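You operate a simulated robot arm through the tools that you are given. There is no shell and no other tool. Be economical: measure what you need, move in short steps, check, and stop when the job is done.

You run a simulated two-armed robot. Do the job below in one go: nothing can be reset, and whatever is moved stays where it is left.

JOB
Soak the tray at 20 degrees, then move it to the grey square.
Fine: set the mixer while the water runs off, then close the drain and fill the bed; drain the bed before you lift the tray.
Where things are to end (x, y in the base frame): blue tray within 0.05 m of [1.07, 0.97].

Only the result counts: the job must be done as asked and must still hold three seconds after the hand-in. Knocking over, shifting, dropping, spilling or breaking anything else fails it.

ROBOT AND FRAMES
Two 7-joint arms with two-finger grippers on one trunk, on a base that drives. Base frame: it is fixed to the floor where the robot stands at the start and does not move with it; the origin is under the middle of the robot, x ahead of it, y to its left, z up. Lengths are in m, angles in rad, forces in N, time in s.
The left shoulder is at the start at [0.098, 0.175, 1.025], the right one opposite. With the tool pointing down near the work surface each hand reaches from about 0.1 to 0.9 m from the robot's upright axis, wherever it stands, measured 20 degrees to its own side. Places, roughly: bed fill button [0.6, 0, 0.9]; grey knob [0.7, 0.1, 0.9]; grey square on the teal bench [1.1, 1, 0.8]; red knob [0.7, 0.2, 0.9]; water screen [0.9, 0, 1.1]. Payload 2.94 kg a hand.
The tool frame of a hand sits at the grasp point between the pads (the TCP): z along the fingers, y along the line on which they close. The tips reach 0.03 m beyond it. The gripper opens to 0.138 m. The gripper's body begins 0.109 m behind the TCP.
Orientation is that of the tool frame in the base frame, as a unit quaternion [x, y, z, w]. With the fingers straight down and closing along the base's y, the tool's x points along the base's -x, its y along +y and its z along -z.

CONTROLS
- The arms move only by the tool step_arm. It takes "left_motion", "right_motion" or both (then of equal length, played together; a hand with none holds still); each is text: rows parted by semicolons, each of 7 numbers parted by spaces: the shift along the tool's x, y, z in m, then the turn, a rotation vector about the tool's x, y, z in rad, then the finger opening in m, from 0 to 0.138. In form: x y z ax ay az grip; .... A call has 1 to 12 rows; each row is the pose to reach, as a shift and turn from the pose commanded when the call began, along the tool's axes at that moment. Each row takes 0.2 s and may step no farther than 0.05 m and 0.15 rad from the row before; otherwise, or with a gripper value out of range, the whole call is refused. A pose out of reach is approached as far as the arm can. The call stops where the force on the tool passes 40 N (or 10 N more than at its start, if that is more) or the arm is blocked; 0.2 s more then pass. Each finger halts on what it meets, pressing with about 40 N; the grip force reading is that of the motor and also rises with nothing between the fingers. The clock runs only during rows and for 0.2 s after the last one: add rows that repeat a pose to give the fingers time. The reply holds the time, the measured pose of the TCP, the force on the tool along the base axes, the opening and the grip force, in the units named above and with some noise, with the torque about the TCP (base axes, N m) and any sound that the robot's microphone picked up.
- Cameras (640 x 400 px; columns grow to the right, rows downward): "scene" is now at [0.2308, 0.03, 1.5054]; the picture's right is [0.34, -0.94, 0.00], its down [-0.64, -0.23, -0.74] and it looks along [0.69, 0.25, -0.68] (base axes); focal length 259 px, centre (320, 200). "left" rides on the left gripper at [0.071, -0.019, -0.146] in its tool frame; the picture's right is [0.26, 0.97, 0.00], its down [-0.85, 0.23, -0.48] and it looks along [-0.46, 0.12, 0.88] (tool axes); focal length 280 px, centre (320, 200). "right" rides on the right gripper at [0.071, 0.019, -0.146] in its tool frame; the picture's right is [-0.26, 0.97, 0.00], its down [-0.85, -0.23, -0.48] and it looks along [-0.46, -0.13, 0.88] (tool axes); focal length 280 px, centre (320, 200). There is no depth. A picture from a camera that has moved, and an enlarged one, comes with that camera's place and axes in the base frame and with its lens.
- snapshot(camera): a new picture of that camera. It takes no simulated time.
- lift_body(by): slides the trunk up (or, below 0, down) by that many m; the arms and the scene camera ride with it, the base frame stays. It gives what a move gives, with no picture.
- base_move(legs): drives the robot by 1 to 6 legs, each [ahead, turn to the left] in m and rad, along the robot's own axes; the way and the turn of a leg run together, so that a leg with both is an arc; at most 1.5 m and 3.142 rad a leg. The arms and the cameras ride along, it lands a little off, and it stops where it bumps. It gives what a move gives.
- turn_head(pan, tilt): turns the head with the scene camera to pan (to the left, within 2.094 rad either way) and tilt (down, from -0.506 to 1.204), counted from straight ahead of the robot. It gives what a move gives.
- enlarge(camera, box): a new picture of the part [left, top, right, bottom] of that camera's present view, enlarged. It takes no simulated time.
- job_done(): hands the job in; it is judged then, once.

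Go step by step. Nothing tells you exact positions but the pictures and the camera data: compare them with the known pose of the tool, close in by small moves and look again before you grip or let go. The budget is 120 turns and 108 pictures, counting those below and the enlarged ones. Unless the task says otherwise, let go and move clear before handing in, and close with one line.

The tools are called after "Call:" as a command line: name --argument value ..., lists and objects as JSON in quotes. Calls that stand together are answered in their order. step_arm: Moves the arms, as the interface text tells. Its arguments: {"type":"object","properties":{"left_motion":{"type":"string"},"right_motion":{"type":"string"}},"required":[]} The other tools are called the same way: lift_body (by) slides the trunk up or down; base_move (legs) drives the base; turn_head (pan, tilt) turns the head that bears the scene camera; snapshot (camera) takes a picture; enlarge (camera, box) takes an enlarged picture of a part of a camera's view; job_done () hands the job in.

At the start:

```text
time: 0.0
left_eef_pos: [0.5641, 0.4237, 1.1447]
left_tcp_rot: [0.0, 1.0, 0.001, 0.001]
left_contact_force: [-0.1, 0.0, -0.2]
left_wrist_torque: [0.03, 0.0, -0.01]
left_finger_gap: 0.1382
left_gripper_force: 0.1
right_eef_pos: [0.5744, -0.1306, 1.2162]
right_tcp_rot: [0.0, 1.0, 0.001, -0.001]
right_contact_force: [-0.7, 0.1, 0.3]
right_wrist_torque: [-0.01, -0.02, 0.01]
right_finger_gap: 0.1379
right_gripper_force: 0.1
trunk travel left (down, up): [-0.2, 0.534]
robot x, y, heading: [-0.0013, -0.0023, 0.001]
head pan, tilt: [0.346, 0.745]
```

scene: 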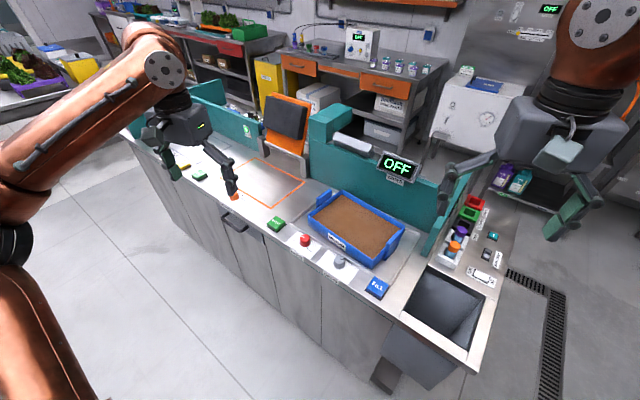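
right: 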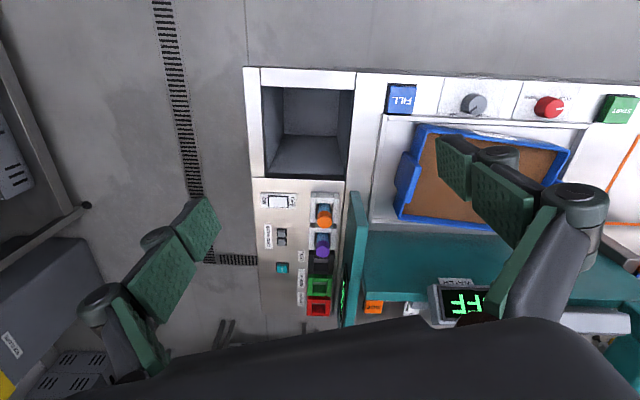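
left: 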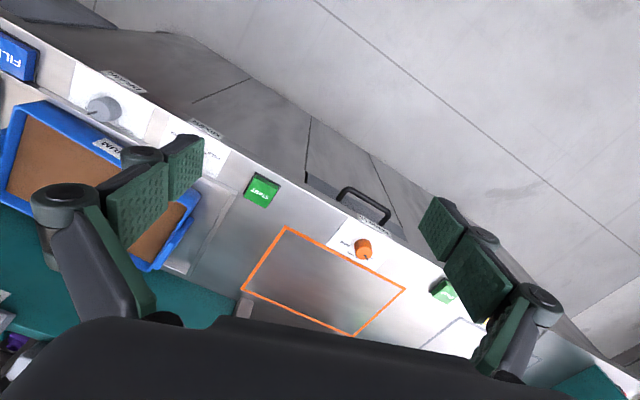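

I see the bed with the blue tray, a red knob, a grey knob, a fill button, a screen reading OFF, and a panel at the right. I'll enlarge these to read the labels.

Call:
enlarge --camera "scene" --box '[260, 180, 420, 310]'

Call:
enlarge --camera "right" --box '[240, 60, 640, 330]'

Call:
enlarge --camera "scene" --box '[420, 170, 540, 300]'

```text
3.08 times, centred on (340, 245) of scene
camera zoom: at [0.2308, 0.03, 1.5054], right [0.34, -0.94, 0.0], down [-0.64, -0.23, -0.74], along [0.69, 0.25, -0.68], focal length 797 px, centre (258, 62)
```

zoom: 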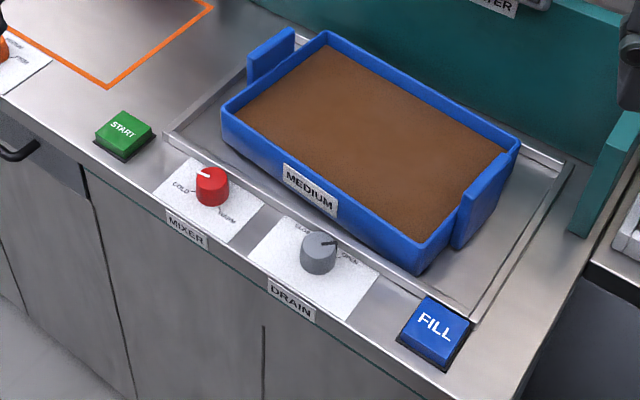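

```text
1.48 times, centred on (440, 195) of right
camera zoom: at [0.5025, -0.1111, 1.3621], right [0.26, 0.97, 0.0], down [0.85, -0.23, 0.47], along [0.46, -0.12, -0.88], focal length 415 px, centre (142, 207)
```

zoom: 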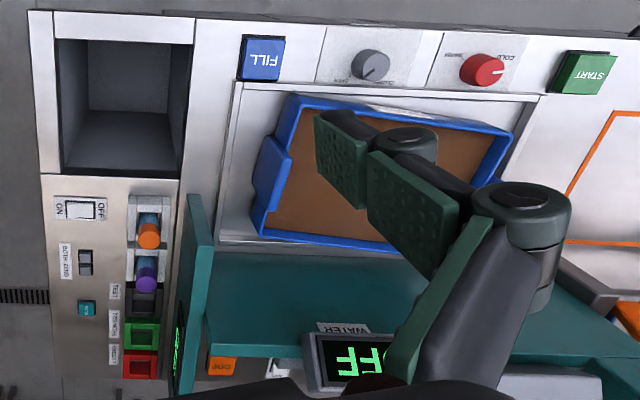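

```text
3.08 times, centred on (480, 235) of scene
camera zoom: at [0.2308, 0.03, 1.5054], right [0.34, -0.94, 0.0], down [-0.64, -0.23, -0.74], along [0.69, 0.25, -0.68], focal length 797 px, centre (-172, 92)
```

zoom: 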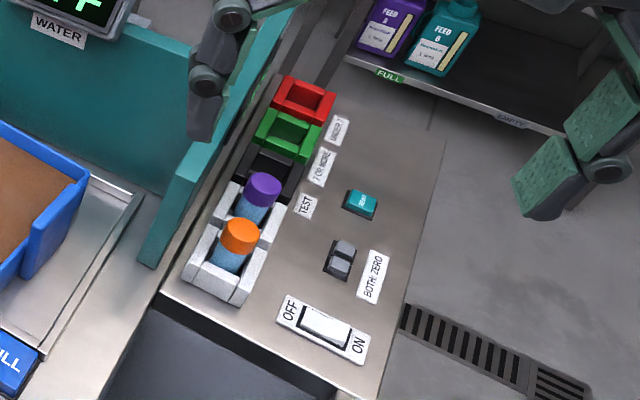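

The mixer is the red knob (about 0.689, 0.246, top z 0.87), the drain is the grey knob (0.651, 0.122) and FILL is at (0.612, 0.007). I'll bring the right hand, fingers closing, above FILL and the left hand above the mixer, then look.

Call:
step_arm --right_motion "-0.012 0.045 0.01 0 0 0 0; -0.025 0.09 0.02 0 0 0 0; -0.038 0.138 0.03 0 0 0 0; -0.038 0.138 0.078 0 0 0 0; -0.038 0.138 0.126 0 0 0 0; -0.038 0.138 0.174 0 0 0 0; -0.038 0.138 0.222 0 0 0 0; -0.038 0.138 0.25 0 0 0 0" --left_motion "-0.015 -0.022 0.01 0 0 0.038 0.1; -0.03 -0.044 0.02 0 0 0.076 0.08; -0.045 -0.066 0.03 0 0 0.114 0.08; -0.06 -0.088 0.04 0 0 0.152 0.08; -0.075 -0.11 0.05 0 0 0.19 0.08; -0.09 -0.132 0.06 0 0 0.228 0.08; -0.105 -0.154 0.07 0 0 0.266 0.08; -0.125 -0.178 0.08 0 0 0.305 0.08"

Call:
snapshot --camera "right"

Call:
snapshot --camera "left"

Call:
snapshot --camera "scene"

```text
refused: row 3 steps farther than a row can; nothing moved
```

```text
101 pictures are left
camera right: at [0.5025, -0.1111, 1.3621], right [0.26, 0.97, 0.0], down [0.85, -0.23, 0.47], along [0.46, -0.12, -0.88], focal length 280 px, centre (320, 200)
```

right: 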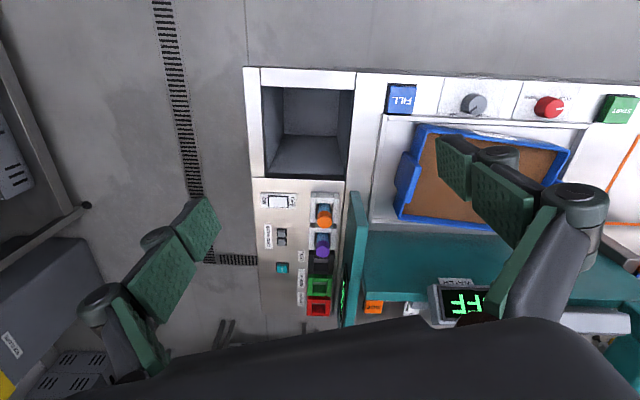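

```text
100 pictures are left
camera left: at [0.494, 0.4045, 1.2886], right [-0.26, 0.97, 0.0], down [0.85, 0.23, 0.48], along [0.46, 0.12, -0.88], focal length 280 px, centre (320, 200)
```

left: 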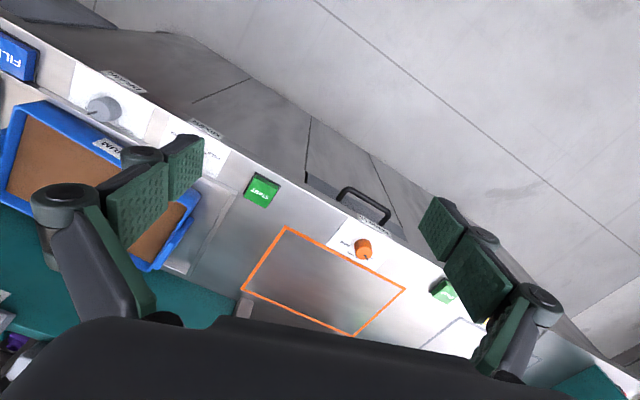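

```text
99 pictures are left
camera scene: at [0.2308, 0.03, 1.5054], right [0.34, -0.94, 0.0], down [-0.64, -0.23, -0.74], along [0.69, 0.25, -0.68], focal length 259 px, centre (320, 200)
```

scene: 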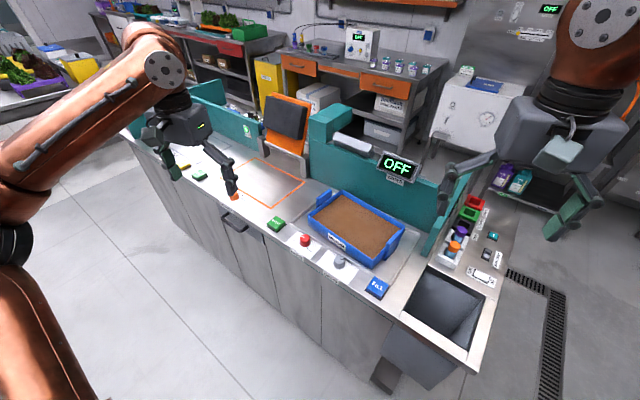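

The call was refused because row 3 stepped 0.0506 m. I'll send the same move with smaller steps.

Call:
step_arm --right_motion "-0.01 0.035 0.02 0 0 0 0; -0.02 0.07 0.05 0 0 0 0; -0.03 0.105 0.08 0 0 0 0; -0.038 0.138 0.11 0 0 0 0; -0.038 0.138 0.15 0 0 0 0; -0.038 0.138 0.19 0 0 0 0; -0.038 0.138 0.22 0 0 0 0; -0.038 0.138 0.25 0 0 0 0" --left_motion "-0.015 -0.022 0.01 0 0 0.038 0.1; -0.03 -0.044 0.02 0 0 0.076 0.08; -0.045 -0.066 0.03 0 0 0.114 0.08; -0.06 -0.088 0.04 0 0 0.152 0.08; -0.075 -0.11 0.05 0 0 0.19 0.08; -0.09 -0.132 0.06 0 0 0.228 0.08; -0.105 -0.154 0.07 0 0 0.266 0.08; -0.125 -0.178 0.08 0 0 0.305 0.08"

```text
time: 1.8
left_eef_pos: [0.6956, 0.246, 1.059]
left_tcp_rot: [0.152, 0.988, 0.0, -0.002]
left_contact_force: [0.3, -0.2, -0.3]
left_wrist_torque: [0.06, 0.04, 0.0]
left_finger_gap: 0.0802
left_gripper_force: 0.2
right_eef_pos: [0.6143, 0.0081, 0.9631]
right_tcp_rot: [0.0, 1.0, 0.002, -0.002]
right_contact_force: [0.5, -0.1, 0.6]
right_wrist_torque: [0.02, 0.05, -0.06]
right_finger_gap: 0.0001
right_gripper_force: 22.8
trunk travel left (down, up): [-0.2, 0.534]
robot x, y, heading: [0.0004, -0.0006, -0.001]
head pan, tilt: [0.346, 0.745]
```

Both hands should now be above their targets. I'll check with pictures.

Call:
snapshot --camera "right"

Call:
snapshot --camera "left"

Call:
snapshot --camera "scene"

```text
98 pictures are left
camera right: at [0.5429, 0.0264, 1.11], right [0.26, 0.96, 0.0], down [0.85, -0.23, 0.47], along [0.46, -0.12, -0.88], focal length 280 px, centre (320, 200)
```

right: 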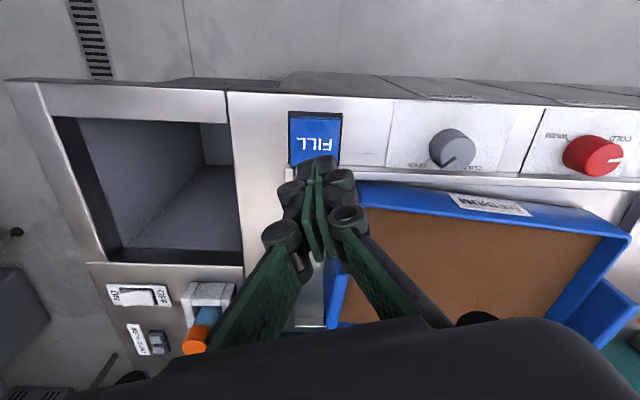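

```text
97 pictures are left
camera left: at [0.622, 0.2467, 1.205], right [0.04, 1.0, 0.0], down [0.88, -0.04, 0.47], along [0.47, -0.02, -0.88], focal length 280 px, centre (320, 200)
```

left: 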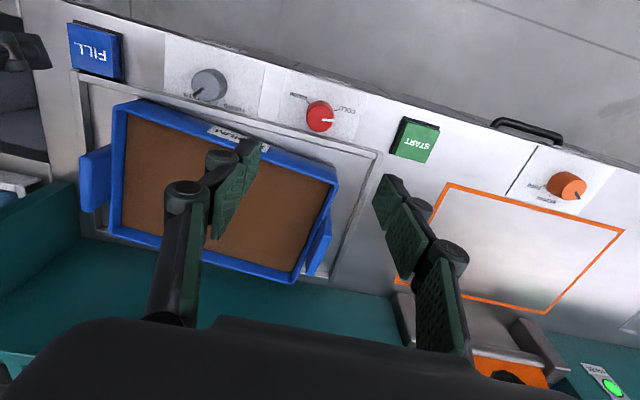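

```text
96 pictures are left
camera scene: at [0.2364, 0.0288, 1.5051], right [0.34, -0.94, 0.0], down [-0.64, -0.23, -0.73], along [0.69, 0.25, -0.68], focal length 259 px, centre (320, 200)
```

scene: 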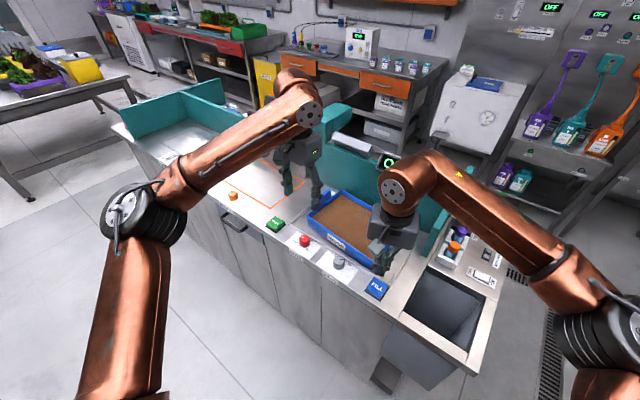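

I'll zoom on the knob labels and pointers.

Call:
enlarge --camera "right" --box '[380, 90, 640, 220]'

Call:
enlarge --camera "scene" --box '[280, 225, 370, 280]'

```text
2.46 times, centred on (510, 155) of right
camera zoom: at [0.5429, 0.0264, 1.11], right [0.26, 0.96, 0.0], down [0.85, -0.23, 0.47], along [0.46, -0.12, -0.88], focal length 690 px, centre (-148, 311)
```

zoom: 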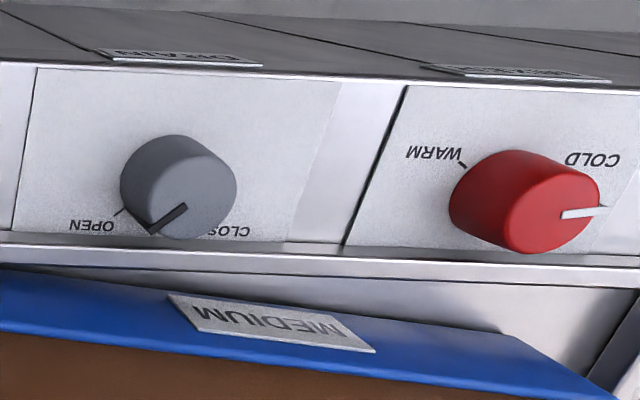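

```text
7.11 times, centred on (325, 252) of scene
camera zoom: at [0.2364, 0.0288, 1.5051], right [0.34, -0.94, 0.0], down [-0.64, -0.23, -0.73], along [0.69, 0.25, -0.68], focal length 1842 px, centre (284, -173)
```

zoom: 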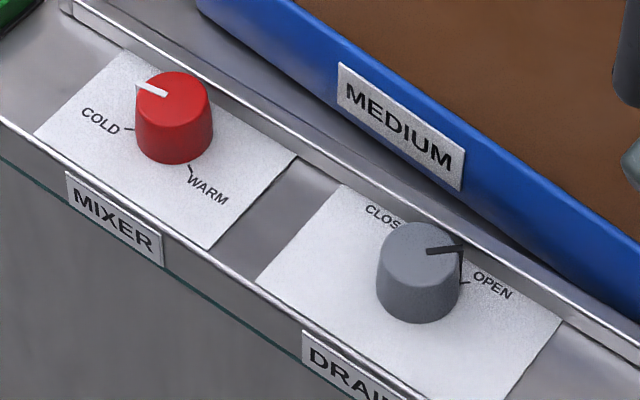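

Drain's pointer is at OPEN already; the mixer points a little beyond COLD. I'll lower the right fingertips to the FILL button.

Call:
step_arm --right_motion "0.002 -0.004 0.03 0 0 0 0; 0.002 -0.004 0.055 0 0 0 0; 0.002 -0.004 0.065 0 0 0 0; 0.002 -0.004 0.07 0 0 0 0; 0.002 -0.004 0.075 0 0 0 0"

Call:
snapshot --camera "right"

Call:
snapshot --camera "scene"

```text
time: 3.0
left_eef_pos: [0.6884, 0.2458, 1.0636]
left_tcp_rot: [0.152, 0.988, -0.001, 0.001]
left_contact_force: [0.2, 0.1, 0.9]
left_wrist_torque: [-0.05, 0.03, 0.01]
left_finger_gap: 0.0799
left_gripper_force: 0.1
right_eef_pos: [0.6091, 0.0046, 0.8941]
right_tcp_rot: [0.0, 1.0, 0.0, 0.0]
right_contact_force: [0.5, -1.1, 0.4]
right_wrist_torque: [0.02, 0.07, 0.02]
right_finger_gap: 0.0
right_gripper_force: 28.5
trunk travel left (down, up): [-0.2, 0.534]
robot x, y, heading: [0.0009, -0.0025, 0.002]
head pan, tilt: [0.346, 0.745]
```

```text
93 pictures are left
camera right: at [0.5369, 0.0232, 1.0399], right [0.26, 0.97, 0.0], down [0.85, -0.23, 0.48], along [0.46, -0.12, -0.88], focal length 280 px, centre (320, 200)
```

right: 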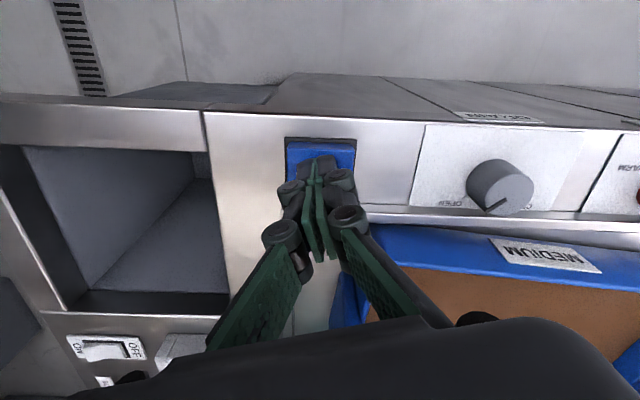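

```text
92 pictures are left
camera scene: at [0.2332, 0.03, 1.5052], right [0.34, -0.94, 0.0], down [-0.64, -0.23, -0.73], along [0.69, 0.25, -0.68], focal length 259 px, centre (320, 200)
```

scene: 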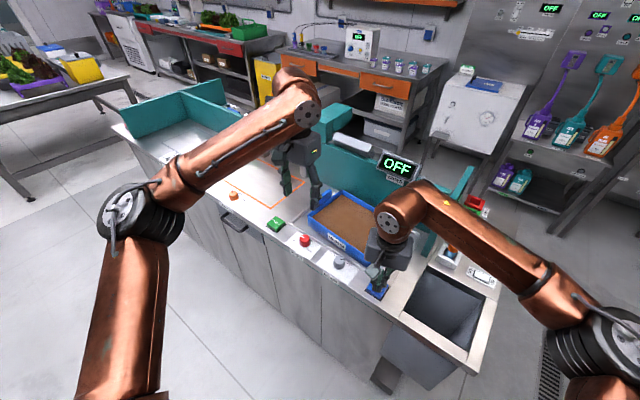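

The screen stays visible in this pose and the tips are just above the button. I'll press on in small steps.

Call:
step_arm --right_motion "0 0 0.005 0 0 0 0; 0 0 0.01 0 0 0 0; 0 0 0.015 0 0 0 0; 0 0 0.02 0 0 0 0; 0 0 0.02 0 0 0 0"

Call:
snapshot --camera "scene"

```text
time: 4.0
left_eef_pos: [0.6885, 0.2436, 1.065]
left_tcp_rot: [0.152, 0.988, 0.001, 0.002]
left_contact_force: [-0.3, -0.9, 0.8]
left_wrist_torque: [0.08, -0.06, -0.03]
left_finger_gap: 0.08
left_gripper_force: 0.1
right_eef_pos: [0.6101, 0.0041, 0.8843]
right_tcp_rot: [0.001, 1.0, 0.007, 0.007]
right_contact_force: [-1.3, -1.9, 25.0]
right_wrist_torque: [0.05, 0.19, 0.09]
right_finger_gap: 0.006
right_gripper_force: 28.2
trunk travel left (down, up): [-0.2, 0.534]
robot x, y, heading: [0.0006, -0.0022, 0.004]
head pan, tilt: [0.346, 0.745]
heard: click
stopped in row 5 (right hand): the force on the tool passed its limit at 42 N (the readings are from after the stop); the commanded pose is now the measured one
```

```text
91 pictures are left
camera scene: at [0.2253, 0.0281, 1.5069], right [0.34, -0.94, 0.0], down [-0.64, -0.23, -0.74], along [0.69, 0.25, -0.68], focal length 259 px, centre (320, 200)
```

scene: 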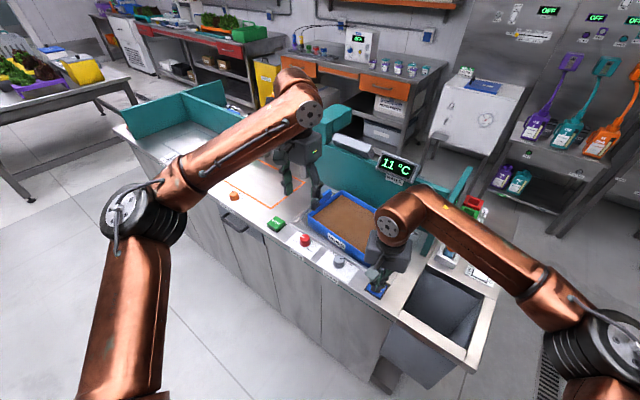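

FILL clicked and the water reads 11 °C. I'll lift the right hand off and lower the left hand, open, around the mixer knob.

Call:
step_arm --right_motion "0 0 -0.02 0 0 0 0; 0 0 -0.04 0 0 0 0; 0 0 -0.04 0 0 0 0; 0 0 -0.04 0 0 0 0; 0 0 -0.04 0 0 0 0; 0 0 -0.04 0 0 0 0" --left_motion "0 0 0.04 0 0 0 0.08; 0 0 0.08 0 0 0 0.08; 0 0 0.11 0 0 0 0.08; 0 0 0.13 0 0 0 0.08; 0 0 0.145 0 0 0 0.08; 0 0 0.145 0 0 0 0.08"

Call:
snapshot --camera "left"

Call:
snapshot --camera "scene"

```text
time: 5.4
left_eef_pos: [0.6928, 0.2469, 0.918]
left_tcp_rot: [0.152, 0.988, 0.0, -0.001]
left_contact_force: [-0.8, 0.4, -1.1]
left_wrist_torque: [0.02, -0.02, 0.01]
left_finger_gap: 0.0801
left_gripper_force: 0.1
right_eef_pos: [0.6119, 0.0043, 0.9171]
right_tcp_rot: [0.001, 1.0, 0.003, 0.001]
right_contact_force: [-0.2, 0.0, 0.0]
right_wrist_torque: [0.0, -0.04, -0.02]
right_finger_gap: 0.0
right_gripper_force: 28.1
trunk travel left (down, up): [-0.2, 0.534]
robot x, y, heading: [0.0019, 0.003, -0.006]
head pan, tilt: [0.346, 0.745]
```

```text
90 pictures are left
camera left: at [0.6188, 0.2484, 1.0623], right [0.04, 1.0, 0.0], down [0.88, -0.04, 0.48], along [0.48, -0.02, -0.88], focal length 280 px, centre (320, 200)
```

left: 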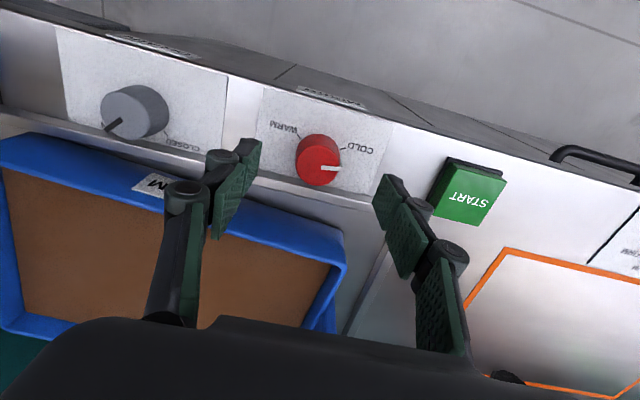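

```text
89 pictures are left
camera scene: at [0.2487, 0.0298, 1.5045], right [0.34, -0.94, 0.0], down [-0.65, -0.23, -0.73], along [0.68, 0.25, -0.69], focal length 259 px, centre (320, 200)
```

scene: 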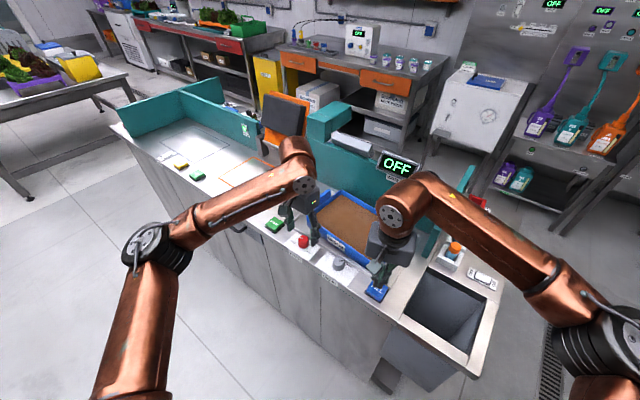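

FILL works only while held, and the water is off again. I'll lower the left hand and grip the mixer knob first.

Call:
step_arm --left_motion "0.001 -0.002 0.02 0 0 0 0.08; 0.001 -0.002 0.035 0 0 0 0.08; 0.001 -0.002 0.037 0 0 0 0.06; 0.001 -0.002 0.037 0 0 0 0.045; 0.001 -0.002 0.037 0 0 0 0.03; 0.001 -0.002 0.037 0 0 0 0.02; 0.001 -0.002 0.037 0 0 0 0.02; 0.001 -0.002 0.037 0 0 0 0.02"

Call:
snapshot --camera "left"

```text
time: 7.2
left_eef_pos: [0.6898, 0.2459, 0.8796]
left_tcp_rot: [0.151, 0.989, 0.001, 0.0]
left_contact_force: [5.5, 4.1, 5.9]
left_wrist_torque: [-0.07, -0.55, 0.0]
left_finger_gap: 0.0332
left_gripper_force: 44.9
right_eef_pos: [0.6125, 0.0052, 0.9149]
right_tcp_rot: [0.0, 1.0, 0.003, 0.002]
right_contact_force: [-0.4, 0.4, -0.1]
right_wrist_torque: [0.01, -0.03, 0.0]
right_finger_gap: 0.0001
right_gripper_force: 28.3
trunk travel left (down, up): [-0.2, 0.534]
robot x, y, heading: [-0.0014, -0.0004, -0.0]
head pan, tilt: [0.346, 0.745]
```

```text
88 pictures are left
camera left: at [0.6164, 0.2476, 1.0247], right [0.04, 1.0, 0.0], down [0.88, -0.03, 0.48], along [0.48, -0.02, -0.88], focal length 280 px, centre (320, 200)
```

left: 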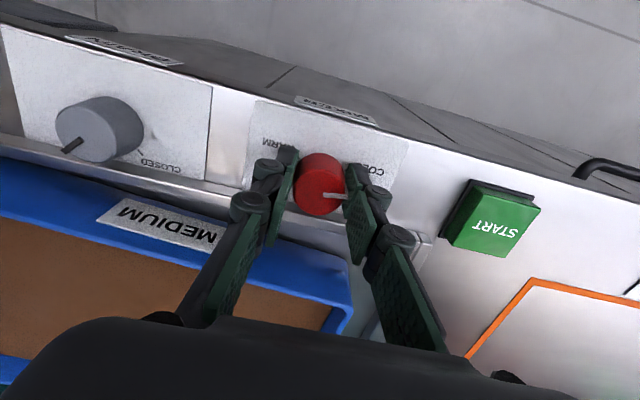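

The knob is gripped with the pointer toward +y. Now I'll press FILL with the right hand and turn the mixer 0.3 rad clockwise as seen from above.

Call:
step_arm --right_motion "0 0 0.015 0 0 0 0; 0 0 0.03 0 0 0 0; 0 0 0.036 0 0 0 0; 0 0 0.04 0 0 0 0; 0 0 0.041 0 0 0 0; 0 0 0.041 0 0 0 0; 0 0 0.041 0 0 0 0" --left_motion "0 0 0 0 0 0 0.02; 0 0 0 0 0 0 0.02; 0 0 0 0 0 0.08 0.02; 0 0 0 0 0 0.16 0.02; 0 0 0 0 0 0.23 0.02; 0 0 0 0 0 0.3 0.02; 0 0 0 0 0 0.3 0.02"

Call:
snapshot --camera "scene"

Call:
snapshot --camera "left"

```text
time: 8.7
left_eef_pos: [0.6902, 0.2473, 0.8793]
left_tcp_rot: [0.295, 0.955, 0.001, 0.0]
left_contact_force: [14.1, 3.9, -14.1]
left_wrist_torque: [-0.04, -0.12, 0.14]
left_finger_gap: 0.0332
left_gripper_force: 45.3
right_eef_pos: [0.6115, 0.0041, 0.8843]
right_tcp_rot: [0.0, 1.0, 0.008, 0.006]
right_contact_force: [-4.8, -3.9, 22.5]
right_wrist_torque: [0.02, 0.19, -0.02]
right_finger_gap: 0.0062
right_gripper_force: 28.1
trunk travel left (down, up): [-0.2, 0.534]
robot x, y, heading: [-0.0011, -0.0005, 0.005]
head pan, tilt: [0.346, 0.745]
heard: click
stopped in row 7 (right hand): the force on the tool passed its limit at 40 N (the readings are from after the stop); the commanded pose is now the measured one
```

```text
87 pictures are left
camera scene: at [0.2475, 0.0302, 1.5046], right [0.34, -0.94, 0.0], down [-0.65, -0.23, -0.73], along [0.68, 0.25, -0.69], focal length 259 px, centre (320, 200)
```

scene: 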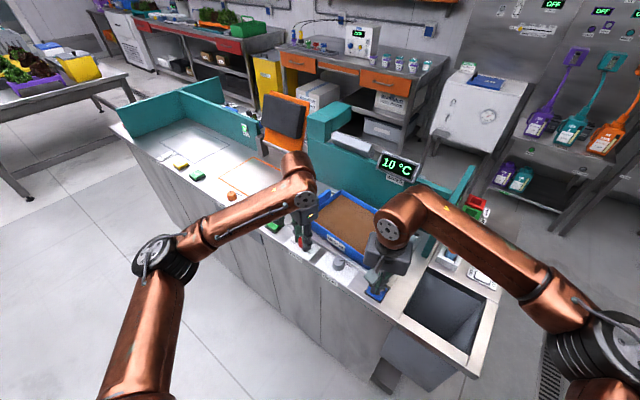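

```text
86 pictures are left
camera left: at [0.6208, 0.269, 1.0249], right [0.33, 0.94, 0.0], down [0.83, -0.29, 0.47], along [0.45, -0.15, -0.88], focal length 280 px, centre (320, 200)
```

left: 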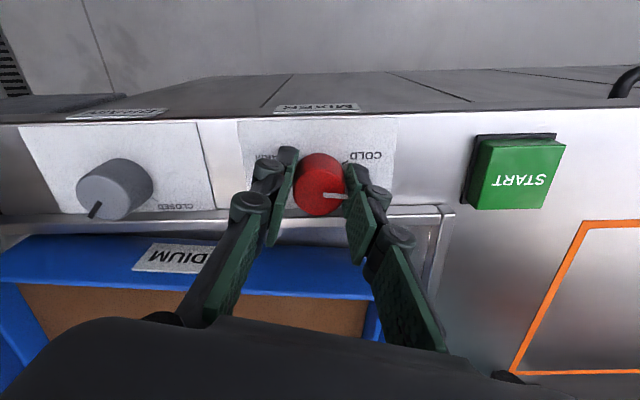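

The display reads about 10 °C. I'll hold a bit to see whether it lags, then read it enlarged.

Call:
step_arm --left_motion "0 0 0 0 0 0 0.02; 0 0 0 0 0 0 0.02; 0 0 0 0 0 0 0.02; 0 0 0 0 0 0 0.02; 0 0 0 0 0 0 0.02; 0 0 0 0 0 0 0.02; 0 0 0 0 0 0 0.02; 0 0 0 0 0 0 0.02; 0 0 0 0 0 0 0.02; 0 0 0 0 0 0 0.02; 0 0 0 0 0 0 0.02; 0 0 0 0 0 0 0.02"

Call:
enlarge --camera "scene" --box '[280, 130, 440, 300]'

```text
time: 10.1
left_eef_pos: [0.6769, 0.2555, 0.8854]
left_tcp_rot: [0.285, 0.959, -0.003, -0.009]
left_contact_force: [-67.5, -16.7, 18.5]
left_wrist_torque: [0.19, 2.32, -0.99]
left_finger_gap: 0.0292
left_gripper_force: 45.4
right_eef_pos: [0.6065, 0.0069, 0.8878]
right_tcp_rot: [0.007, 1.0, 0.007, 0.008]
right_contact_force: [-0.8, 4.1, 4.7]
right_wrist_torque: [-0.18, 0.23, -0.04]
right_finger_gap: 0.0059
right_gripper_force: 27.9
trunk travel left (down, up): [-0.2, 0.534]
robot x, y, heading: [0.0009, -0.0004, 0.006]
head pan, tilt: [0.346, 0.745]
heard: click
stopped in row 6 (left hand): the arm was blocked; the commanded pose is now the measured one
```

```text
2.35 times, centred on (360, 215) of scene
camera zoom: at [0.3436, 0.0341, 1.4976], right [0.34, -0.94, -0.02], down [-0.69, -0.23, -0.69], along [0.64, 0.25, -0.73], focal length 609 px, centre (226, 165)
```

zoom: 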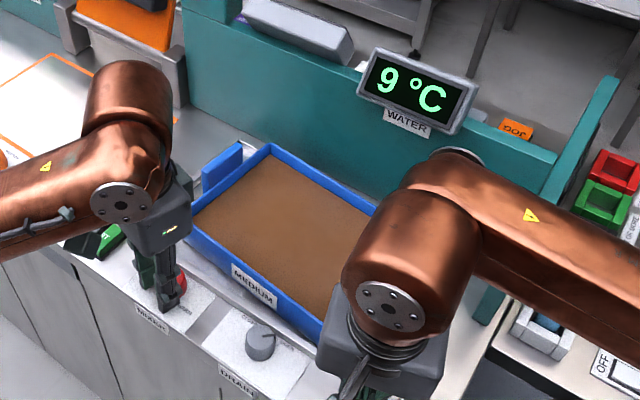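

The body has leaned forward (the camera moved 0.1 m) and the left hand is straining against the knob. The display reads 9 °C. I'll open the left grip, lift both hands off gently, and check whether the lean recovers.

Call:
step_arm --left_motion "0 0 0 0 0 0 0.04; 0 0 0 0 0 0 0.06; 0 0 0 0 0 0 0.07; 0 0 -0.01 0 0 0 0.07; 0 0 -0.03 0 0 0 0.07" --right_motion "0 0 -0.01 0 0 0 0; 0 0 -0.02 0 0 0 0; 0 0 -0.03 0 0 0 0; 0 0 -0.04 0 0 0 0; 0 0 -0.05 0 0 0 0"

Call:
snapshot --camera "scene"

Call:
snapshot --camera "left"

```text
time: 10.4
left_eef_pos: [0.6358, 0.2846, 0.9238]
left_tcp_rot: [0.211, 0.977, -0.002, 0.017]
left_contact_force: [0.0, 1.3, -2.3]
left_wrist_torque: [-0.15, -0.01, -0.02]
left_finger_gap: 0.04
left_gripper_force: 0.0
right_eef_pos: [0.5687, -0.0071, 0.9324]
right_tcp_rot: [0.026, 0.998, 0.012, 0.049]
right_contact_force: [1.0, -0.2, -0.8]
right_wrist_torque: [-0.07, 0.02, 0.0]
right_finger_gap: 0.0
right_gripper_force: 28.7
trunk travel left (down, up): [-0.2, 0.534]
robot x, y, heading: [0.0004, 0.0005, 0.005]
head pan, tilt: [0.346, 0.745]
stopped in row 1 (left hand): the arm was blocked; the commanded pose is now the measured one
```

```text
84 pictures are left
camera scene: at [0.342, 0.033, 1.4971], right [0.34, -0.94, -0.02], down [-0.69, -0.23, -0.69], along [0.64, 0.25, -0.73], focal length 259 px, centre (320, 200)
```

scene: 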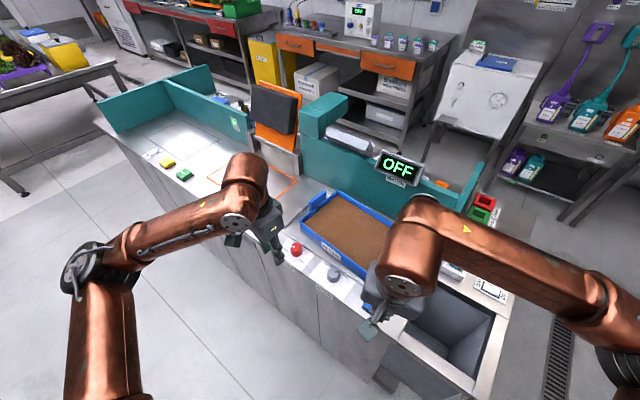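

```text
83 pictures are left
camera left: at [0.558, 0.2958, 1.0662], right [0.16, 0.99, 0.0], down [0.85, -0.14, 0.51], along [0.5, -0.08, -0.86], focal length 280 px, centre (320, 200)
```

left: 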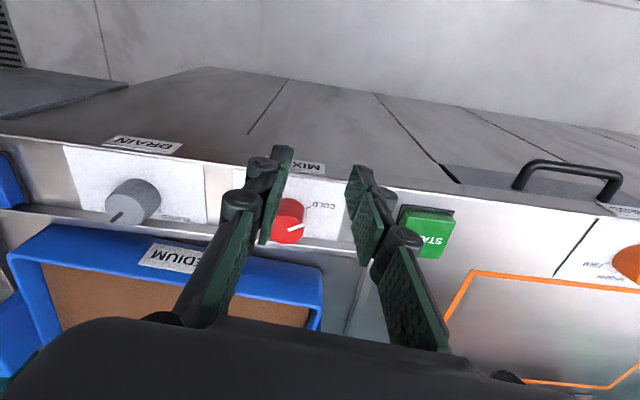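

Both hands are clear of the controls. I'll hold one beat to see whether the lean settles.

Call:
step_arm --left_motion "0 0 0 0 0 0 0.06; 0 0 -0.01 0 0 0 0.07; 0 0 -0.02 0 0 0 0.07; 0 0 -0.02 0 0 0 0.07; 0 0 -0.02 0 0 0 0.07" --right_motion "0 0 0 0 0 0 0; 0 0 -0.01 0 0 0 0; 0 0 -0.02 0 0 0 0; 0 0 -0.02 0 0 0 0; 0 0 -0.02 0 0 0 0"

Call:
snapshot --camera "scene"

```text
time: 10.8
left_eef_pos: [0.5656, 0.2904, 0.9602]
left_tcp_rot: [0.186, 0.981, 0.008, 0.049]
left_contact_force: [1.6, -0.5, -1.2]
left_wrist_torque: [-0.03, 0.09, 0.01]
left_finger_gap: 0.0604
left_gripper_force: 0.1
right_eef_pos: [0.5012, -0.0126, 0.9647]
right_tcp_rot: [0.017, 0.996, 0.013, 0.091]
right_contact_force: [0.4, 0.3, -0.8]
right_wrist_torque: [-0.03, 0.05, -0.01]
right_finger_gap: 0.0001
right_gripper_force: 28.6
trunk travel left (down, up): [-0.2, 0.534]
robot x, y, heading: [-0.0005, -0.0023, 0.002]
head pan, tilt: [0.346, 0.745]
stopped in row 1 (left hand): the arm was blocked; the commanded pose is now the measured one
```

```text
82 pictures are left
camera scene: at [0.3128, 0.0311, 1.5002], right [0.34, -0.94, -0.02], down [-0.68, -0.23, -0.7], along [0.65, 0.25, -0.71], focal length 259 px, centre (320, 200)
```

scene: 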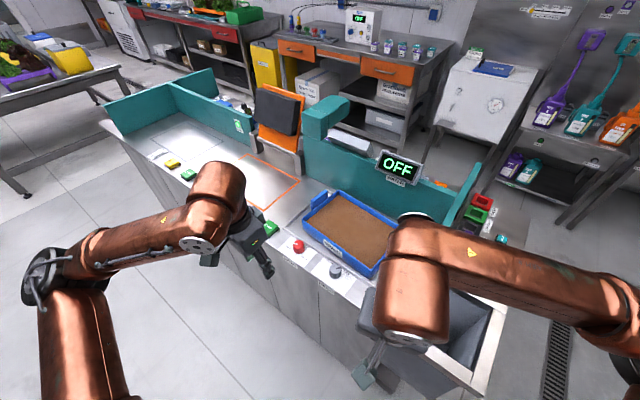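

The body is rocking back by itself. I'll hold still until it settles.

Call:
step_arm --left_motion "0 0 0 0 0 0 0.07; 0 0 0 0 0 0 0.07; 0 0 0 0 0 0 0.07; 0 0 0 0 0 0 0.07; 0 0 0 0 0 0 0.07"

Call:
snapshot --camera "scene"

```text
time: 11.1
left_eef_pos: [0.4853, 0.2881, 0.9834]
left_tcp_rot: [0.2, 0.975, 0.027, 0.09]
left_contact_force: [1.9, 1.2, -1.2]
left_wrist_torque: [-0.08, 0.29, -0.06]
left_finger_gap: 0.07
left_gripper_force: 0.0
right_eef_pos: [0.4198, -0.0145, 0.9846]
right_tcp_rot: [0.015, 0.991, 0.012, 0.135]
right_contact_force: [0.9, 0.8, -1.3]
right_wrist_torque: [-0.15, 0.09, -0.01]
right_finger_gap: 0.0002
right_gripper_force: 29.1
trunk travel left (down, up): [-0.2, 0.534]
robot x, y, heading: [0.0048, 0.0006, 0.004]
head pan, tilt: [0.346, 0.745]
stopped in row 1 (left hand): the arm was blocked; the commanded pose is now the measured one
```

```text
81 pictures are left
camera scene: at [0.2319, 0.0311, 1.5055], right [0.34, -0.94, 0.0], down [-0.64, -0.23, -0.73], along [0.69, 0.25, -0.68], focal length 259 px, centre (320, 200)
```

scene: 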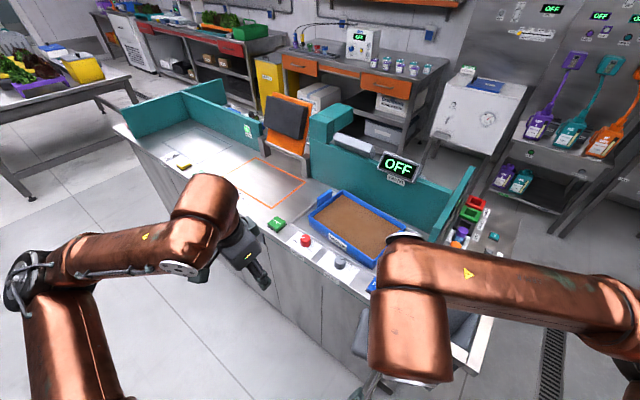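

The lean is gone, but the hands were carried back to x of about 0.45. I'll check that it's at rest now.

Call:
step_arm --left_motion "0 0 0 0 0 0 0.07; 0 0 0 0 0 0 0.07; 0 0 0 0 0 0 0.07; 0 0 0 0 0 0 0.07; 0 0 0 0 0 0 0.07"

Call:
snapshot --camera "scene"

Call:
snapshot --camera "left"

Call:
snapshot --camera "right"

```text
time: 12.3
left_eef_pos: [0.5014, 0.2862, 0.9839]
left_tcp_rot: [0.2, 0.976, 0.022, 0.084]
left_contact_force: [-0.5, 1.2, 1.9]
left_wrist_torque: [-0.05, -0.02, 0.03]
left_finger_gap: 0.07
left_gripper_force: 0.1
right_eef_pos: [0.4334, -0.0127, 0.9845]
right_tcp_rot: [0.016, 0.992, 0.013, 0.126]
right_contact_force: [-1.0, 0.6, 1.9]
right_wrist_torque: [-0.09, -0.05, -0.01]
right_finger_gap: 0.0
right_gripper_force: 28.4
trunk travel left (down, up): [-0.2, 0.534]
robot x, y, heading: [-0.0029, 0.0022, 0.004]
head pan, tilt: [0.346, 0.745]
```

```text
80 pictures are left
camera scene: at [0.2179, 0.0305, 1.5081], right [0.34, -0.94, 0.0], down [-0.63, -0.23, -0.74], along [0.7, 0.25, -0.67], focal length 259 px, centre (320, 200)
```

scene: 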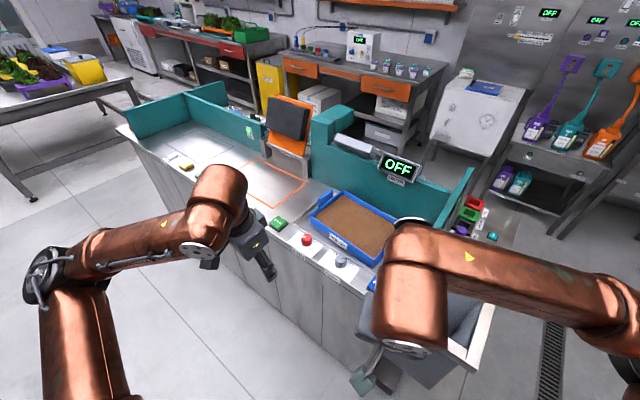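

```text
79 pictures are left
camera left: at [0.4043, 0.2949, 1.1141], right [0.14, 0.99, 0.03], down [0.78, -0.13, 0.62], along [0.62, -0.06, -0.78], focal length 280 px, centre (320, 200)
```

left: 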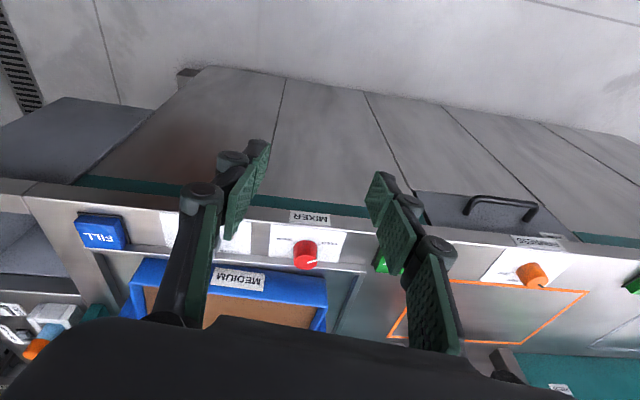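

```text
78 pictures are left
camera right: at [0.3276, 0.0059, 1.1086], right [0.28, 0.96, 0.09], down [0.7, -0.27, 0.66], along [0.66, -0.12, -0.74], focal length 280 px, centre (320, 200)
```

right: 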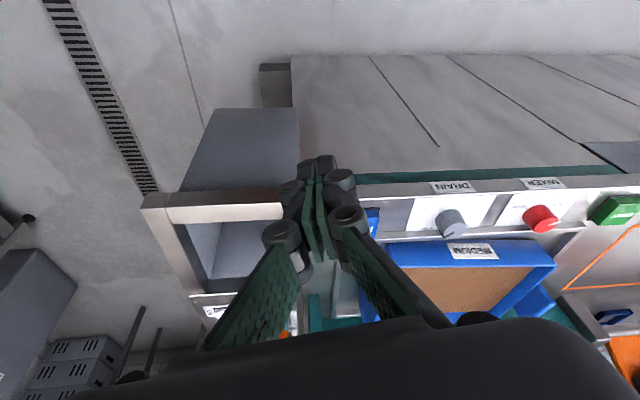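

At rest. I'll straighten both hands to fingers-down, with the left at the bench yaw, before approaching again.

Call:
step_arm --left_motion "0 0 0 0.023 0.053 -0.033 0.07; 0 0 0 0.046 0.106 -0.066 0.07; 0 0 0 0.069 0.159 -0.099 0.07; 0 0 0 0.069 0.159 -0.099 0.07" --right_motion "0 0 0 0.009 0.084 -0.011 0; 0 0 0 0.017 0.168 -0.021 0; 0 0 0 0.026 0.2525 -0.032 0; 0 0 0 0.026 0.2525 -0.032 0"

```text
time: 13.3
left_eef_pos: [0.5198, 0.2852, 0.9718]
left_tcp_rot: [0.152, 0.988, -0.003, -0.012]
left_contact_force: [0.6, -0.4, 0.1]
left_wrist_torque: [0.0, 0.04, 0.02]
left_finger_gap: 0.0697
left_gripper_force: 0.1
right_eef_pos: [0.4519, -0.013, 0.9745]
right_tcp_rot: [0.002, 1.0, 0.0, -0.014]
right_contact_force: [0.6, -0.2, -0.5]
right_wrist_torque: [0.03, 0.07, 0.01]
right_finger_gap: 0.0001
right_gripper_force: 28.2
trunk travel left (down, up): [-0.2, 0.534]
robot x, y, heading: [0.0018, -0.002, -0.002]
head pan, tilt: [0.346, 0.745]
```

Now I'll bring both hands slowly forward to above their controls.

Call:
step_arm --left_motion "-0.02 0.001 -0.01 0 0 0 0.07; -0.04 0.003 -0.02 0 0 0 0.07; -0.06 0.004 -0.03 0 0 0 0.07; -0.08 0.006 -0.03 0 0 0 0.07; -0.1 0.007 -0.03 0 0 0 0.07; -0.12 0.009 -0.03 0 0 0 0.07; -0.14 0.01 -0.03 0 0 0 0.07; -0.16 0.012 -0.03 0 0 0 0.07; -0.174 0.013 -0.03 0 0 0 0.07; -0.174 0.013 -0.03 0 0 0 0.07; -0.174 0.013 -0.03 0 0 0 0.07" --right_motion "-0.02 0.002 0 0 0 0 0; -0.04 0.004 0 0 0 0 0; -0.06 0.006 0 0 0 0 0; -0.08 0.008 0 0 0 0 0; -0.1 0.01 0 0 0 0 0; -0.12 0.013 0.01 0 0 0 0; -0.14 0.015 0.02 0 0 0 0; -0.155 0.017 0.03 0 0 0 0; -0.16 0.0175 0.04 0 0 0 0; -0.16 0.0175 0.05 0 0 0 0; -0.16 0.0175 0.05 0 0 0 0"

Call:
snapshot --camera "left"

Call:
snapshot --camera "right"

```text
time: 15.7
left_eef_pos: [0.6905, 0.247, 1.0026]
left_tcp_rot: [0.153, 0.988, -0.003, -0.01]
left_contact_force: [-0.2, 0.4, 0.0]
left_wrist_torque: [-0.01, -0.05, 0.03]
left_finger_gap: 0.0697
left_gripper_force: 0.0
right_eef_pos: [0.6094, 0.0028, 0.9204]
right_tcp_rot: [0.002, 1.0, 0.0, -0.011]
right_contact_force: [-0.1, 0.7, 0.4]
right_wrist_torque: [0.03, -0.04, 0.01]
right_finger_gap: 0.0
right_gripper_force: 28.5
trunk travel left (down, up): [-0.2, 0.534]
robot x, y, heading: [-0.0028, 0.0038, 0.0]
head pan, tilt: [0.346, 0.745]
```

```text
77 pictures are left
camera left: at [0.6196, 0.2488, 1.148], right [0.04, 1.0, 0.0], down [0.89, -0.03, 0.46], along [0.46, -0.02, -0.89], focal length 280 px, centre (320, 200)
```

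left: 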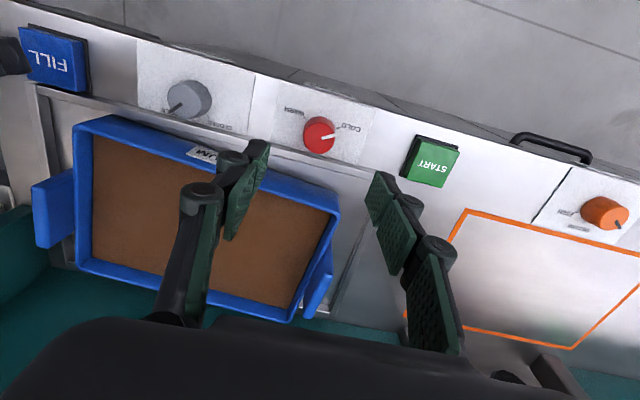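

```text
76 pictures are left
camera right: at [0.5421, 0.0229, 1.0701], right [0.27, 0.96, -0.01], down [0.86, -0.23, 0.46], along [0.44, -0.13, -0.89], focal length 280 px, centre (320, 200)
```

right: 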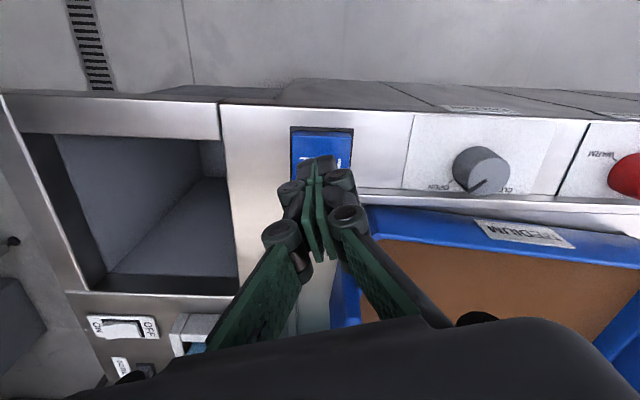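

The pointer is now near its original position, a bit toward COLD. I'll press FILL alone to read the steady temperature, with the left hand free.

Call:
step_arm --right_motion "-0.001 0.001 0.012 0 0 0 0; -0.001 0.001 0.024 0 0 0 0; -0.001 0.001 0.03 0 0 0 0; -0.001 0.001 0.034 0 0 0 0; -0.001 0.001 0.037 0 0 0 0; -0.001 0.001 0.037 0 0 0 0; -0.001 0.001 0.037 0 0 0 0"

Call:
enlarge --camera "scene" --box '[280, 130, 440, 300]'

Call:
enlarge --camera "left" --box '[130, 60, 390, 180]'

```text
time: 17.3
left_eef_pos: [0.6885, 0.2474, 1.0022]
left_tcp_rot: [0.153, 0.988, -0.003, -0.008]
left_contact_force: [0.2, -0.4, -0.4]
left_wrist_torque: [-0.02, -0.01, -0.01]
left_finger_gap: 0.07
left_gripper_force: 0.1
right_eef_pos: [0.6092, 0.004, 0.885]
right_tcp_rot: [0.002, 1.0, 0.0, -0.009]
right_contact_force: [3.4, 2.3, 9.9]
right_wrist_torque: [0.05, -0.16, 0.01]
right_finger_gap: 0.006
right_gripper_force: 29.0
trunk travel left (down, up): [-0.2, 0.534]
robot x, y, heading: [-0.0007, -0.0008, -0.004]
head pan, tilt: [0.346, 0.745]
heard: click
```

```text
2.35 times, centred on (360, 215) of scene
camera zoom: at [0.2302, 0.0309, 1.5055], right [0.34, -0.94, 0.0], down [-0.64, -0.23, -0.74], along [0.69, 0.25, -0.68], focal length 609 px, centre (226, 165)
```

zoom: 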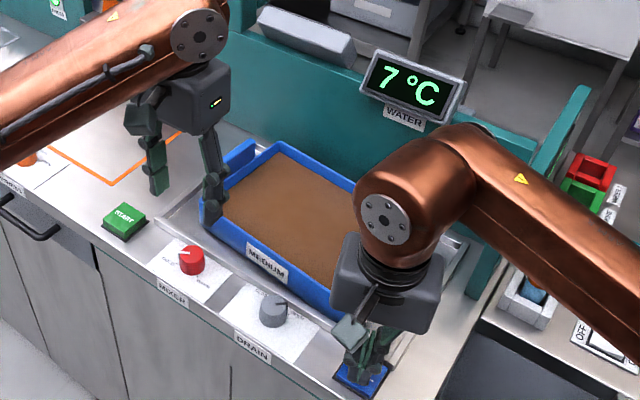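

```text
2.46 times, centred on (260, 120) of left
camera zoom: at [0.6173, 0.2492, 1.1483], right [0.04, 1.0, 0.0], down [0.89, -0.03, 0.46], along [0.46, -0.02, -0.89], focal length 690 px, centre (468, 397)
```

zoom: 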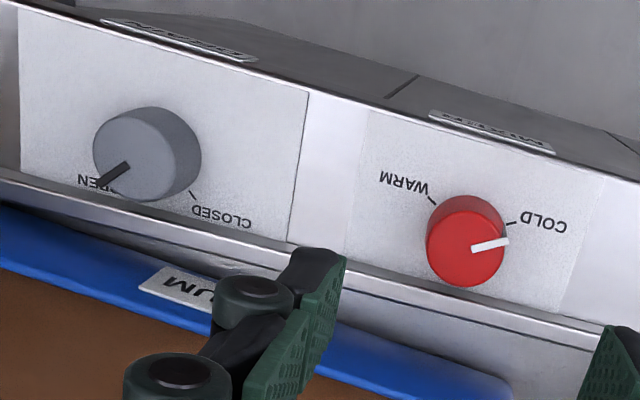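

It reads 7 °C with the pointer near COLD, so clockwise from above should be warmer. I'll hold a little longer to see if the reading is steady.

Call:
step_arm --right_motion "0 0 0 0 0 0 0; 0 0 0 0 0 0 0; 0 0 0 0 0 0 0; 0 0 0 0 0 0 0; 0 0 0 0 0 0 0; 0 0 0 0 0 0 0"

Call:
enlarge --camera "scene" --box '[280, 130, 440, 300]'

```text
time: 18.7
left_eef_pos: [0.6885, 0.2461, 1.0014]
left_tcp_rot: [0.153, 0.988, -0.004, -0.008]
left_contact_force: [-0.5, 0.3, 0.4]
left_wrist_torque: [0.01, 0.0, 0.02]
left_finger_gap: 0.07
left_gripper_force: 0.1
right_eef_pos: [0.6079, 0.005, 0.8849]
right_tcp_rot: [0.002, 1.0, 0.0, -0.011]
right_contact_force: [2.1, 1.8, 10.7]
right_wrist_torque: [0.07, -0.19, 0.06]
right_finger_gap: 0.0059
right_gripper_force: 28.5
trunk travel left (down, up): [-0.2, 0.534]
robot x, y, heading: [-0.0007, -0.0036, 0.002]
head pan, tilt: [0.346, 0.745]
```

```text
2.35 times, centred on (360, 215) of scene
camera zoom: at [0.23, 0.0308, 1.5055], right [0.34, -0.94, 0.0], down [-0.64, -0.23, -0.74], along [0.69, 0.25, -0.68], focal length 609 px, centre (226, 165)
```

zoom: 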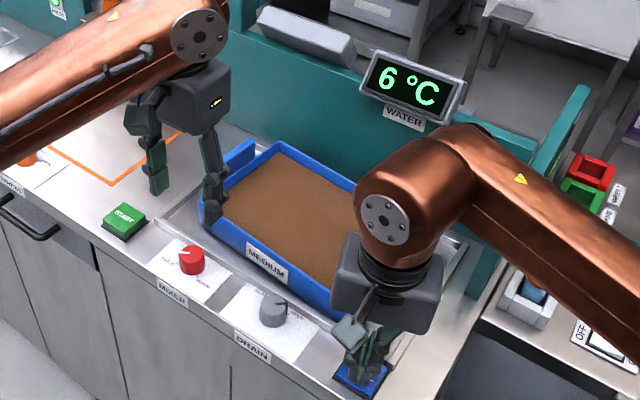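

The reading drifts slowly (7 to 6 °C), so it lags the knob. Keeping FILL held, I'll lower the left hand around the mixer, pre-turned by -0.45 rad.

Call:
step_arm --left_motion "-0.002 0 0.03 0 0 -0.15 0.07; -0.002 0 0.06 0 0 -0.3 0.07; -0.002 0 0.085 0 0 -0.45 0.07; -0.002 0 0.105 0 0 -0.45 0.07; -0.002 0 0.12 0 0 -0.45 0.07; -0.002 0 0.12 0 0 -0.45 0.07"

Call:
snapshot --camera "left"

Call:
enlarge --camera "scene" --box '[280, 130, 440, 300]'

```text
time: 20.1
left_eef_pos: [0.6875, 0.2411, 0.8849]
left_tcp_rot: [-0.071, 0.997, -0.003, -0.005]
left_contact_force: [6.5, -10.1, 19.7]
left_wrist_torque: [-0.98, -0.43, 0.07]
left_finger_gap: 0.0848
left_gripper_force: 9.4
right_eef_pos: [0.6066, 0.0057, 0.8852]
right_tcp_rot: [0.002, 1.0, 0.001, -0.011]
right_contact_force: [-2.2, 3.4, 7.5]
right_wrist_torque: [0.05, -0.03, 0.03]
right_finger_gap: 0.0056
right_gripper_force: 28.6
trunk travel left (down, up): [-0.2, 0.534]
robot x, y, heading: [-0.0007, 0.0002, 0.002]
head pan, tilt: [0.346, 0.745]
```

```text
72 pictures are left
camera left: at [0.6214, 0.2122, 1.0308], right [-0.4, 0.92, 0.0], down [0.81, 0.35, 0.47], along [0.43, 0.18, -0.89], focal length 280 px, centre (320, 200)
```

left: 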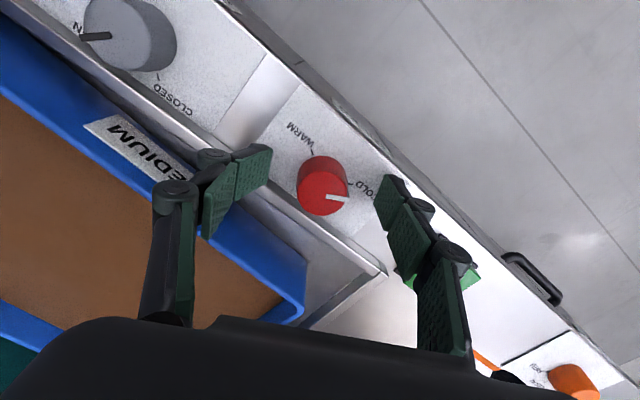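

```text
2.35 times, centred on (360, 215) of scene
camera zoom: at [0.2283, 0.0287, 1.506], right [0.34, -0.94, 0.0], down [-0.64, -0.23, -0.74], along [0.69, 0.25, -0.68], focal length 609 px, centre (226, 165)
```

zoom: 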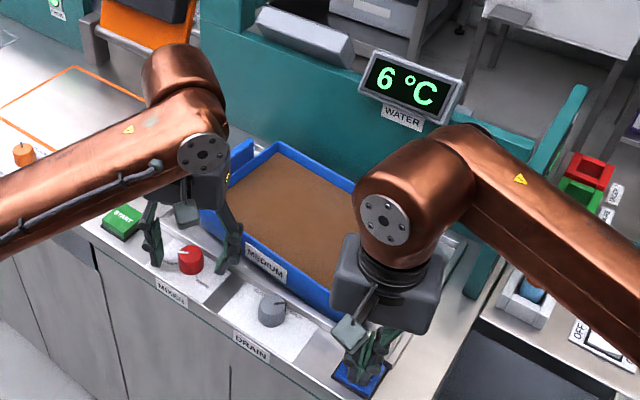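

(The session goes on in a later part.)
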